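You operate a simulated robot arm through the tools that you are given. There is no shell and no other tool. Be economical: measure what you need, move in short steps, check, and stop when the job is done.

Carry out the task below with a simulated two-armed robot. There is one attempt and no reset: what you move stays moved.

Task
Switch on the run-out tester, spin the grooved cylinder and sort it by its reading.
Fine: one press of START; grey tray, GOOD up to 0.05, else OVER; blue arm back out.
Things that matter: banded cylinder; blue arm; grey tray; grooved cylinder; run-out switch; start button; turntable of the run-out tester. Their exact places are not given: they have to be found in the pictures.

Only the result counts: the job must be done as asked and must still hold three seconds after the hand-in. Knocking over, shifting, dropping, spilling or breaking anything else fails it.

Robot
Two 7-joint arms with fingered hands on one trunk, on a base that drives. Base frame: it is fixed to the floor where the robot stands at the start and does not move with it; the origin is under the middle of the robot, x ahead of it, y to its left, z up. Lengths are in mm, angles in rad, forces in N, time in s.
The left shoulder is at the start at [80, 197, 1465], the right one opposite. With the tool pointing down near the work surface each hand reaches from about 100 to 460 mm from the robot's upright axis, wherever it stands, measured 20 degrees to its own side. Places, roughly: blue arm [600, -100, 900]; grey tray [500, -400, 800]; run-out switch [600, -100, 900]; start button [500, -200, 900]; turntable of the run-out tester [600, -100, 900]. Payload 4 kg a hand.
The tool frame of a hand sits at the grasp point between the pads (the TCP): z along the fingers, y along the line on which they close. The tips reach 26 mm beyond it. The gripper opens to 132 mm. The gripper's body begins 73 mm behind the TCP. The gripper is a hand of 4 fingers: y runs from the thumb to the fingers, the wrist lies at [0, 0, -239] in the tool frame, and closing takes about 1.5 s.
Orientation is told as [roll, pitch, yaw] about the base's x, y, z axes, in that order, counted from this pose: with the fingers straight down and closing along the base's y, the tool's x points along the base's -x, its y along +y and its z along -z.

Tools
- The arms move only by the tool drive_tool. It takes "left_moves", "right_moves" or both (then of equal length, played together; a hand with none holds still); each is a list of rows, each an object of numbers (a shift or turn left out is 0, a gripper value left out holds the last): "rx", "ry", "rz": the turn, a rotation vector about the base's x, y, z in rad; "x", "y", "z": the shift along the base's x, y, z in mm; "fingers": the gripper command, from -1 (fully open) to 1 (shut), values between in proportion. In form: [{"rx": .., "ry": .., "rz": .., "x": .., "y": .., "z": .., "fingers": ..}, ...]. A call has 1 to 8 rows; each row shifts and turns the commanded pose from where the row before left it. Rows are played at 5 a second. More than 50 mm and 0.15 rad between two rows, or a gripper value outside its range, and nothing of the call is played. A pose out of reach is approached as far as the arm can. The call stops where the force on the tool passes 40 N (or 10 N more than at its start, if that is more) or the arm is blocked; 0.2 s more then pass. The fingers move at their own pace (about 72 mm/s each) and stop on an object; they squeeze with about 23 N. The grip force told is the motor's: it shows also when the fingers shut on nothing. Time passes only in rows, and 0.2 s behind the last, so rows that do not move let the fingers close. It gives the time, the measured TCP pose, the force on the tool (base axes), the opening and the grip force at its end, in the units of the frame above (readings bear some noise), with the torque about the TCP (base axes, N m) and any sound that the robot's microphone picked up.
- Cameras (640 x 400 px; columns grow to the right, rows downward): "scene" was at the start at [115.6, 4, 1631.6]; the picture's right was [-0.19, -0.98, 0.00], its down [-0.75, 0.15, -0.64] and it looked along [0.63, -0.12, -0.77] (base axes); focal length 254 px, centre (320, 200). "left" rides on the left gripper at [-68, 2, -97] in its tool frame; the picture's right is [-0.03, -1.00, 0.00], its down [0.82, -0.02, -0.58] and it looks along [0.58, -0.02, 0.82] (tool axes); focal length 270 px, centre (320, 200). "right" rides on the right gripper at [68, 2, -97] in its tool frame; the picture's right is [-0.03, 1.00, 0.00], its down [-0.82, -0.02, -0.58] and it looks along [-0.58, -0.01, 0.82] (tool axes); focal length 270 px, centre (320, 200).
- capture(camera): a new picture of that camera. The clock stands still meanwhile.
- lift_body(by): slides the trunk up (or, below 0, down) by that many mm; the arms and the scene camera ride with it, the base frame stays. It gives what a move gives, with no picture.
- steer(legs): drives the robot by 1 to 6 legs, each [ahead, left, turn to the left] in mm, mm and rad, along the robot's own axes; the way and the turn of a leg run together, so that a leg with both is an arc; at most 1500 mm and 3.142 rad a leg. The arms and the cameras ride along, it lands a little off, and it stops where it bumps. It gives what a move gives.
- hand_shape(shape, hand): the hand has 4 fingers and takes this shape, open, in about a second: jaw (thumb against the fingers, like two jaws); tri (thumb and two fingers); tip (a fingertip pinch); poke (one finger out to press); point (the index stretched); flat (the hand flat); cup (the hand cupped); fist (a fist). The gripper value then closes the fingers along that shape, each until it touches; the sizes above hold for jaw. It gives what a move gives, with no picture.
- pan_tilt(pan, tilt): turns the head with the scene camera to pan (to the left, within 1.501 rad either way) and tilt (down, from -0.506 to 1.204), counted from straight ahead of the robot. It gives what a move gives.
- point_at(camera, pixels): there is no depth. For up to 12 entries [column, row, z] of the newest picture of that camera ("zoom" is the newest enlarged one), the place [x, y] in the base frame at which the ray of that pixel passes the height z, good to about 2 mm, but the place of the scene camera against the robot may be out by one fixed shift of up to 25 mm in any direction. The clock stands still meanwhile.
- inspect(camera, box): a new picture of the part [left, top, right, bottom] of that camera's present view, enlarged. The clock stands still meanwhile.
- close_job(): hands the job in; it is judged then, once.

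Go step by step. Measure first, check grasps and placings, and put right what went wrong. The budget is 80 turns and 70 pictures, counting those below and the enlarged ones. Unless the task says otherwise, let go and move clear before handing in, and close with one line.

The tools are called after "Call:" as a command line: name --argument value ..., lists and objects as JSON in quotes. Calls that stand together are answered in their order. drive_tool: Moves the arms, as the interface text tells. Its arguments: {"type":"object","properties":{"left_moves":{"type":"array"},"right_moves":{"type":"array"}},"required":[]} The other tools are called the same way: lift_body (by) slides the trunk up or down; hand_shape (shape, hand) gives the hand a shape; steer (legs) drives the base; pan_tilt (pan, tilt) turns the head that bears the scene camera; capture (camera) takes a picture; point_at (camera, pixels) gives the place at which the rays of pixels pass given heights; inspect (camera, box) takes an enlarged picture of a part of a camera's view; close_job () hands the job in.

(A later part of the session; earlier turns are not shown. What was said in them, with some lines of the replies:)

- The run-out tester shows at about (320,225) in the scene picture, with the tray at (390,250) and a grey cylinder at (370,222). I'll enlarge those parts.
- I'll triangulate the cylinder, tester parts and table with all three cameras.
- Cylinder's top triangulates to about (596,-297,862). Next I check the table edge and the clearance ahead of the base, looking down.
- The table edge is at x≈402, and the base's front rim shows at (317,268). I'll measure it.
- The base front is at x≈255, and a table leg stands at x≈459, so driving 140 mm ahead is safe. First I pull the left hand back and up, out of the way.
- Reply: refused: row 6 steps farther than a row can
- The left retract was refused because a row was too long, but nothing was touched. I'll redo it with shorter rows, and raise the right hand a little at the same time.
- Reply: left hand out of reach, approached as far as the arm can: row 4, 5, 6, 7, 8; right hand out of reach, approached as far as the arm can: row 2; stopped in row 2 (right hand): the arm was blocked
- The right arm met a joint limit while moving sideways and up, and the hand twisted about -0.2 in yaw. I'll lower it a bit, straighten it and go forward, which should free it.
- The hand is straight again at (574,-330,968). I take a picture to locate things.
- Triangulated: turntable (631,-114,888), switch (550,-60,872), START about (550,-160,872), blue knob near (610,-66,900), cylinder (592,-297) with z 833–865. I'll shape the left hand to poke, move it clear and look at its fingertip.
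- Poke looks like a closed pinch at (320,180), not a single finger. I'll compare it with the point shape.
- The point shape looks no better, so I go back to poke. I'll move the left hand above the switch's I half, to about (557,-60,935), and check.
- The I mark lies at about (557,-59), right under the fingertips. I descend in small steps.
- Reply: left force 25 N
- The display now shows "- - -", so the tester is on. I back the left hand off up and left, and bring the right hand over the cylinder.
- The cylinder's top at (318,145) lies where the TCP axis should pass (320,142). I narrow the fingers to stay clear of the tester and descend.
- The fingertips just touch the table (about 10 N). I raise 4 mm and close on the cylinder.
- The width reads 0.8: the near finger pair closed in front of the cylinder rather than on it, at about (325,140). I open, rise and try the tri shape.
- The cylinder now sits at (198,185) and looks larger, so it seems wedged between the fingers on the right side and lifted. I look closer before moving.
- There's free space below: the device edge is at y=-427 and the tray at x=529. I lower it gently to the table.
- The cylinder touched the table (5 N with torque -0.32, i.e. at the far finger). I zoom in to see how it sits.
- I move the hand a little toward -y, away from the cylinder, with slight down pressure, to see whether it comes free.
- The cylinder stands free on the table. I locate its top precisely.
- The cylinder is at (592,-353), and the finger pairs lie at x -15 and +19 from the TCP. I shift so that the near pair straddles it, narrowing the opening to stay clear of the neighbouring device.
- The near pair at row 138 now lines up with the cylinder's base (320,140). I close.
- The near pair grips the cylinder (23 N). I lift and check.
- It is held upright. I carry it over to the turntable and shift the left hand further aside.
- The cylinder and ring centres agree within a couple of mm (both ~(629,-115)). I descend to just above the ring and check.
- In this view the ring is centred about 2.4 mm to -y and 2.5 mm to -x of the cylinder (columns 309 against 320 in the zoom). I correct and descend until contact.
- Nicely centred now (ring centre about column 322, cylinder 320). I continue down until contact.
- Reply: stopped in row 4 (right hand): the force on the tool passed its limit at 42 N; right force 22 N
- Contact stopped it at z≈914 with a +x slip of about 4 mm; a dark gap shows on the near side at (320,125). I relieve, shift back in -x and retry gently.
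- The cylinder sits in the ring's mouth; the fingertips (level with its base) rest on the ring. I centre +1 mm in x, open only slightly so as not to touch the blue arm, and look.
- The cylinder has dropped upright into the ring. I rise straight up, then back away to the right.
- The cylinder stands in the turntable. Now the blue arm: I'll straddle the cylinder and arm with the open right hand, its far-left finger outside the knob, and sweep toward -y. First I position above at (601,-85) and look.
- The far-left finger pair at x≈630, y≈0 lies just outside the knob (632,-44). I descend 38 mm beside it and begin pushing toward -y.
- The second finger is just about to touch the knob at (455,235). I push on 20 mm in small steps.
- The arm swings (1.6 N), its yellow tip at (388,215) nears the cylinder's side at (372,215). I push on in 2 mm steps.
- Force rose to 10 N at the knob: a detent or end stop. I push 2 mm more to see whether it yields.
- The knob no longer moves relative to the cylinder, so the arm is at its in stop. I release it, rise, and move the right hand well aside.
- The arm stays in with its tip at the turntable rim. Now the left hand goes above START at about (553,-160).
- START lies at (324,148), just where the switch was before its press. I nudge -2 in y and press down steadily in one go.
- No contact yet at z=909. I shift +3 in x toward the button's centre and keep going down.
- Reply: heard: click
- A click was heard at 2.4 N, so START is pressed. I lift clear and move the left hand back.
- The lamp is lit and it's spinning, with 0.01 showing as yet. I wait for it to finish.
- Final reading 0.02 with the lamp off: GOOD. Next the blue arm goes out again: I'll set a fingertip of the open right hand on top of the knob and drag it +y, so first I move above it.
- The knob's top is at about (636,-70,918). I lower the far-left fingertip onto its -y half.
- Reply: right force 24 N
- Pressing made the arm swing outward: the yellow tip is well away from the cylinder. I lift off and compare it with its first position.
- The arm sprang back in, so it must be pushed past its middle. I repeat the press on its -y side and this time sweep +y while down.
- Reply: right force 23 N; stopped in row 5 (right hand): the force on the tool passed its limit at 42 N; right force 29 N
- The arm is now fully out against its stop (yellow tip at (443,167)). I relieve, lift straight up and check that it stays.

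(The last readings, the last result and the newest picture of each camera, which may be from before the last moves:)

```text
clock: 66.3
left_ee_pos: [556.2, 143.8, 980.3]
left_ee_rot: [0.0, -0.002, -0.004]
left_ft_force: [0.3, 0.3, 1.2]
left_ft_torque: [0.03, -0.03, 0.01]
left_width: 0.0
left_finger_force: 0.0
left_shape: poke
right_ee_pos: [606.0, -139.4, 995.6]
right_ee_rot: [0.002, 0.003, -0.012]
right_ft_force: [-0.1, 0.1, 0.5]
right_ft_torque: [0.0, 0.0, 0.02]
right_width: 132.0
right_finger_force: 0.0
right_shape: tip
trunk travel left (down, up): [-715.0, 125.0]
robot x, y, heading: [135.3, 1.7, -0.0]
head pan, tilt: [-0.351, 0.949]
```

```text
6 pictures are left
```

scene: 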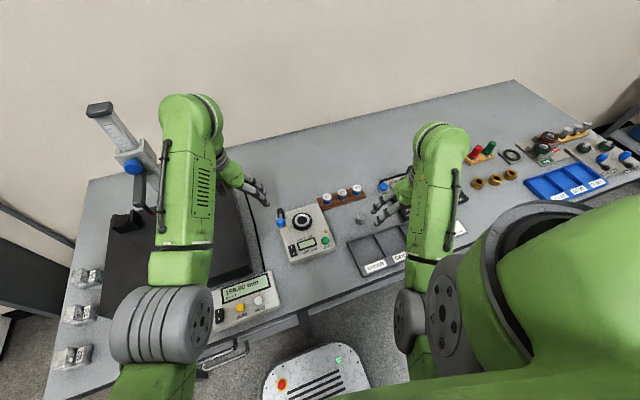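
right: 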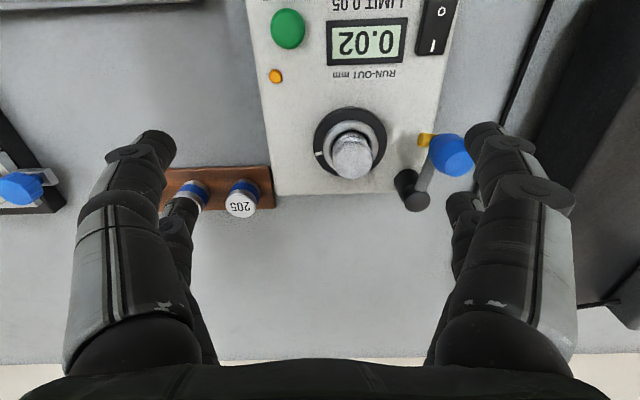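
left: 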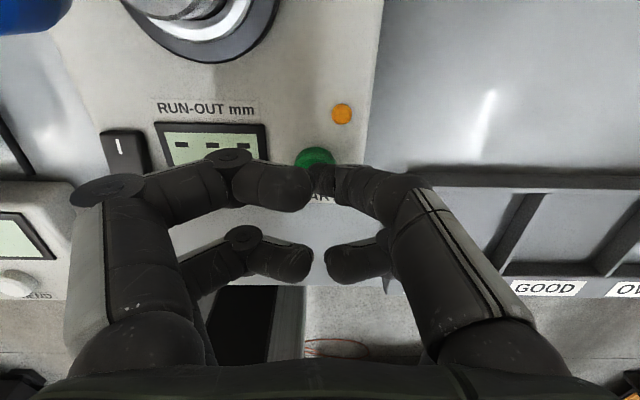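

The arm stays out. I get the cylinder's exact place for the grasp.

Call:
point_at --camera "right" --pixels '[[352, 160, 917], [352, 160, 912], [418, 140, 893], [350, 137, 888]]'

Call:
drive_tool --right_moves '[{"fingers": 0.25}, {"x": 13, "y": 12}, {"x": 13, "y": 12}, {"x": 13}, {"z": -20}, {"z": -15}, {}]'

Call:
capture --camera "right"

```text
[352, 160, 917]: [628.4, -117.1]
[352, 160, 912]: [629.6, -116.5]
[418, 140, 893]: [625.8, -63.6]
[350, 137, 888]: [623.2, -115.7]
```

```text
clock: 67.9
left_ee_pos: [555.6, 144.2, 980.8]
left_ee_rot: [-0.001, -0.001, -0.005]
left_ft_force: [0.7, 0.3, -0.4]
left_ft_torque: [-0.01, 0.01, -0.01]
left_width: 0.2
left_finger_force: 0.0
left_shape: poke
right_ee_pos: [644.1, -115.1, 961.4]
right_ee_rot: [0.0, 0.004, -0.012]
right_ft_force: [-0.3, 0.0, 0.4]
right_ft_torque: [-0.02, 0.0, -0.02]
right_width: 50.1
right_finger_force: 0.0
right_shape: tip
trunk travel left (down, up): [-715.0, 125.0]
robot x, y, heading: [136.4, -2.8, 0.001]
head pan, tilt: [-0.351, 0.949]
```

```text
5 pictures are left
```

right: 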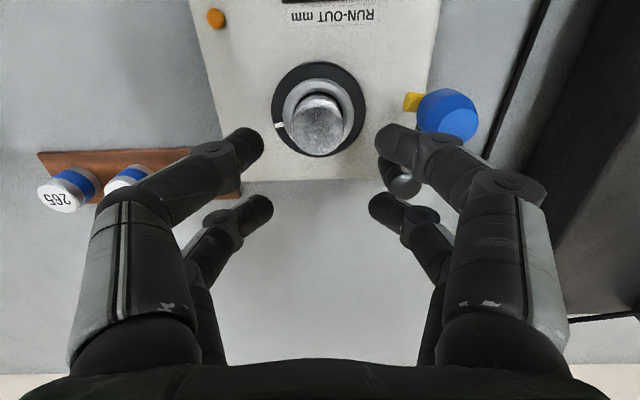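

Aligned: cylinder at (629,-117), hand at (644,-115). I narrow slightly for clearance to the yellow tip, descend to just above the ring, and close.

Call:
drive_tool --right_moves '[{"y": -1.5, "fingers": 0.37}, {"z": -15}, {"z": -12}, {"z": -8}, {"z": -4}, {"z": -2}, {}]'

Call:
drive_tool --right_moves '[{"fingers": 1}, {}, {}, {}, {}]'

```text
clock: 69.5
left_ee_pos: [556.2, 144.6, 981.1]
left_ee_rot: [0.0, -0.003, -0.005]
left_ft_force: [-0.2, -1.0, 0.2]
left_ft_torque: [-0.04, 0.01, -0.03]
left_width: 0.0
left_finger_force: 0.0
left_shape: poke
right_ee_pos: [645.1, -116.1, 919.3]
right_ee_rot: [0.001, 0.004, -0.012]
right_ft_force: [-0.8, -0.4, -0.4]
right_ft_torque: [0.0, -0.01, 0.0]
right_width: 41.6
right_finger_force: 0.2
right_shape: tip
trunk travel left (down, up): [-715.0, 125.0]
robot x, y, heading: [137.6, 1.0, -0.009]
head pan, tilt: [-0.351, 0.949]
```

```text
clock: 70.7
left_ee_pos: [556.4, 145.3, 981.3]
left_ee_rot: [0.001, 0.0, -0.004]
left_ft_force: [-0.3, 0.9, 0.1]
left_ft_torque: [0.01, 0.0, 0.04]
left_width: 0.2
left_finger_force: 0.1
left_shape: poke
right_ee_pos: [644.5, -116.9, 919.9]
right_ee_rot: [0.002, 0.004, -0.013]
right_ft_force: [0.0, 0.0, -0.6]
right_ft_torque: [0.01, 0.01, -0.01]
right_width: 10.0
right_finger_force: 22.8
right_shape: tip
trunk travel left (down, up): [-715.0, 125.0]
robot x, y, heading: [136.0, 0.7, -0.006]
head pan, tilt: [-0.351, 0.949]
```

Width 10 with 23 N, like the first good grip. I lift and check.

Call:
drive_tool --right_moves '[{"z": 5}, {"z": 10}, {"z": 15}, {"z": 20}]'

Call:
capture --camera "right"

```text
clock: 71.7
left_ee_pos: [556.0, 144.9, 980.4]
left_ee_rot: [0.0, -0.002, -0.006]
left_ft_force: [-0.2, 0.2, 0.7]
left_ft_torque: [0.01, 0.0, 0.0]
left_width: 0.1
left_finger_force: 0.1
left_shape: poke
right_ee_pos: [644.0, -117.8, 969.8]
right_ee_rot: [0.001, 0.001, -0.013]
right_ft_force: [0.2, -0.3, 0.1]
right_ft_torque: [0.02, -0.02, 0.03]
right_width: 9.7
right_finger_force: 23.2
right_shape: tip
trunk travel left (down, up): [-715.0, 125.0]
robot x, y, heading: [136.3, -3.6, -0.001]
head pan, tilt: [-0.351, 0.949]
```

```text
4 pictures are left
```

right: 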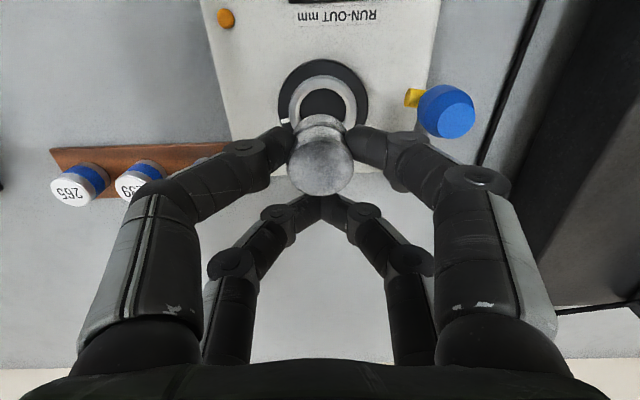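

The cylinder is held upright. GOOD is the middle compartment (dividers at y≈-309 and -409, x≈460–540). I carry it over there.

Call:
drive_tool --right_moves '[{"y": -40, "x": -10}, {"y": -40, "x": -15}, {"y": -40, "x": -15}, {"y": -40, "x": -15, "z": -5}, {"y": -40, "x": -15, "z": -5}, {"y": -41, "x": -15, "z": -5}, {"x": -30, "z": -5}, {}]'

Call:
drive_tool --right_moves '[{"x": -20, "z": -10}, {"x": -11, "z": -10}, {"z": -8}, {}]'

Call:
capture --camera "right"

```text
clock: 73.5
left_ee_pos: [557.2, 146.0, 979.4]
left_ee_rot: [0.001, -0.001, -0.007]
left_ft_force: [0.0, -0.1, -0.9]
left_ft_torque: [0.0, -0.02, -0.01]
left_width: 0.2
left_finger_force: 0.0
left_shape: poke
right_ee_pos: [532.6, -357.2, 948.4]
right_ee_rot: [0.001, 0.003, -0.011]
right_ft_force: [0.3, -0.4, 0.3]
right_ft_torque: [-0.04, 0.01, 0.02]
right_width: 9.6
right_finger_force: 23.2
right_shape: tip
trunk travel left (down, up): [-715.0, 125.0]
robot x, y, heading: [135.7, -1.8, 0.003]
head pan, tilt: [-0.351, 0.949]
```

```text
clock: 74.5
left_ee_pos: [555.1, 145.3, 980.6]
left_ee_rot: [0.0, -0.002, -0.005]
left_ft_force: [-0.2, -0.5, 0.5]
left_ft_torque: [0.04, 0.03, -0.05]
left_width: 0.1
left_finger_force: 0.0
left_shape: poke
right_ee_pos: [499.7, -359.2, 920.7]
right_ee_rot: [0.002, 0.003, -0.013]
right_ft_force: [0.8, -0.9, -0.4]
right_ft_torque: [0.0, -0.01, -0.03]
right_width: 9.8
right_finger_force: 22.9
right_shape: tip
trunk travel left (down, up): [-715.0, 125.0]
robot x, y, heading: [139.7, -2.1, -0.003]
head pan, tilt: [-0.351, 0.949]
```

```text
3 pictures are left
```

right: 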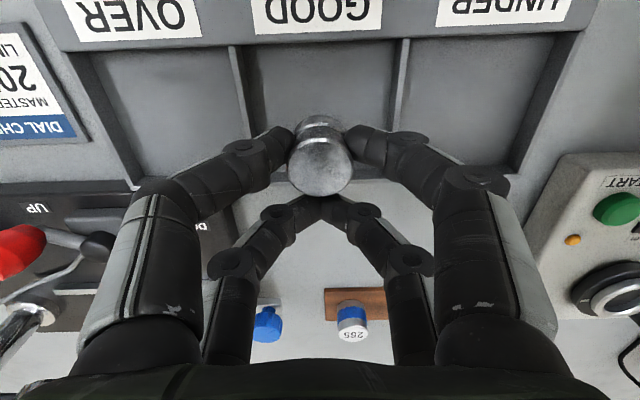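

Call:
point_at --camera "right" --pixels '[[320, 42, 838], [320, 42, 850], [242, 90, 850], [398, 90, 850], [390, 128, 840], [520, 165, 840], [130, 178, 840], [320, 170, 918], [320, 130, 882]]'

```text
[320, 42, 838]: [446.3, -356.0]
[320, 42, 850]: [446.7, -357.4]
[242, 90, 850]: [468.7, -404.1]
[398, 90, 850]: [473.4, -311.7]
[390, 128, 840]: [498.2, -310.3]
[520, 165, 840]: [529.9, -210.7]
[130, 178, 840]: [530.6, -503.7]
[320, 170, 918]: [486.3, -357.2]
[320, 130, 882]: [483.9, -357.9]
```

The cylinder is centred over GOOD (x 446–525, y -404…-312). I shift -9 in x so the far finger pair clears the back wall, then lower until contact.

Call:
drive_tool --right_moves '[{"x": -9}, {"z": -14}, {"z": -10}, {"z": -6}, {"z": -4}, {"z": -2}, {"z": -2}, {"z": -2}]'

```text
clock: 76.3
left_ee_pos: [555.5, 144.6, 981.6]
left_ee_rot: [-0.001, -0.002, -0.005]
left_ft_force: [-0.3, 0.5, 0.3]
left_ft_torque: [0.03, 0.02, 0.01]
left_width: 0.0
left_finger_force: 0.2
left_shape: poke
right_ee_pos: [489.1, -358.6, 879.9]
right_ee_rot: [0.0, 0.001, -0.013]
right_ft_force: [-0.8, 1.1, 1.1]
right_ft_torque: [-0.04, 0.03, -0.01]
right_width: 10.0
right_finger_force: 22.8
right_shape: tip
trunk travel left (down, up): [-715.0, 125.0]
robot x, y, heading: [134.8, 3.3, -0.006]
head pan, tilt: [-0.351, 0.949]
```

Call:
drive_tool --right_moves '[{"z": -1.5}, {"z": -1.5}, {"z": -1}]'

```text
clock: 77.1
left_ee_pos: [555.2, 145.9, 980.9]
left_ee_rot: [-0.001, -0.002, -0.005]
left_ft_force: [-0.4, 0.4, -0.3]
left_ft_torque: [-0.01, 0.02, 0.03]
left_width: 0.2
left_finger_force: 0.0
left_shape: poke
right_ee_pos: [489.3, -357.9, 879.9]
right_ee_rot: [-0.002, -0.002, -0.013]
right_ft_force: [-0.3, -3.0, 16.8]
right_ft_torque: [-0.09, 0.27, 0.02]
right_width: 10.6
right_finger_force: 22.7
right_shape: tip
trunk travel left (down, up): [-715.0, 125.0]
robot x, y, heading: [139.2, 0.3, -0.007]
head pan, tilt: [-0.351, 0.949]
```

Contact at the cylinder itself (17 N at 16 mm toward -x): it stands on the tray floor. I relieve, open moderately, and rise.

Call:
drive_tool --right_moves '[{"z": 2.5}, {"fingers": 0.6}, {"fingers": 0.4}, {}, {}, {"z": 10}, {"z": 20}, {"z": 20}]'

Call:
capture --camera "right"

```text
clock: 78.9
left_ee_pos: [556.6, 145.1, 982.0]
left_ee_rot: [-0.002, -0.002, -0.006]
left_ft_force: [0.1, 0.1, 0.2]
left_ft_torque: [0.01, 0.04, -0.01]
left_width: 0.2
left_finger_force: 0.1
left_shape: poke
right_ee_pos: [489.6, -357.3, 931.2]
right_ee_rot: [0.002, 0.003, -0.013]
right_ft_force: [0.3, -0.2, -0.1]
right_ft_torque: [0.0, -0.04, 0.0]
right_width: 39.4
right_finger_force: 0.0
right_shape: tip
trunk travel left (down, up): [-715.0, 125.0]
robot x, y, heading: [134.1, 0.1, -0.006]
head pan, tilt: [-0.351, 0.949]
```

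```text
2 pictures are left
```

right: 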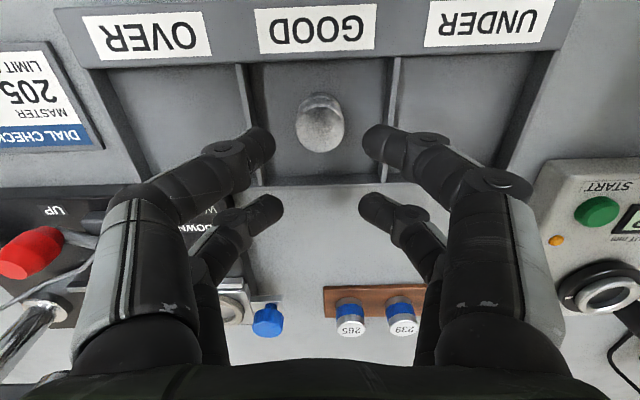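

The cylinder stands upright in GOOD at (320,122), free of the fingers. I move the hand up and forward, clear, and take a final look at the tester and tray.

Call:
drive_tool --right_moves '[{"z": 15}, {"x": 30, "z": 10}, {"x": 30}, {}]'

Call:
inspect --camera "scene" --box '[250, 170, 450, 295]'

```text
clock: 79.9
left_ee_pos: [556.7, 144.4, 981.0]
left_ee_rot: [-0.001, -0.002, -0.002]
left_ft_force: [-0.2, -0.1, -0.5]
left_ft_torque: [0.05, -0.04, 0.02]
left_width: 0.0
left_finger_force: 0.0
left_shape: poke
right_ee_pos: [549.0, -359.2, 955.6]
right_ee_rot: [0.002, 0.001, -0.012]
right_ft_force: [-0.1, 0.0, 0.7]
right_ft_torque: [-0.02, -0.02, 0.03]
right_width: 39.2
right_finger_force: 0.0
right_shape: tip
trunk travel left (down, up): [-715.0, 125.0]
robot x, y, heading: [138.7, -1.4, -0.006]
head pan, tilt: [-0.351, 0.949]
```

```text
3.20 times, centred on (350, 232) of scene
```

zoom: 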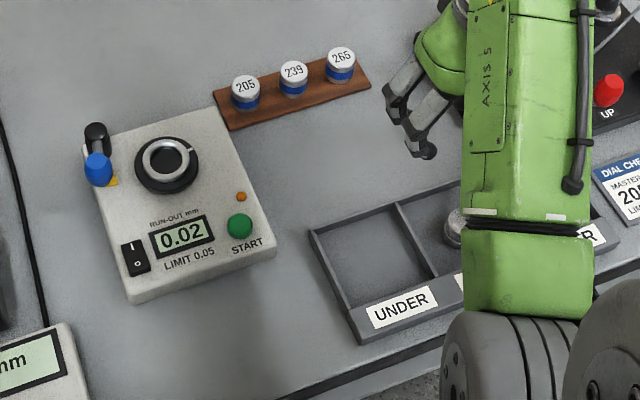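

The tester is on and reads 0.02, the blue arm is out at its first place (97,168), the cylinder is in GOOD, and everything else stands undisturbed. I hand in.

Call:
close_job

```text
The job is handed in.
```

The job is handed in: the run-out tester is on, and one press of START gave a reading of 0.02. That is within the 0.05 limit, so the grooved cylinder stands in the GOOD compartment of the grey tray, and the blue arm is back out.
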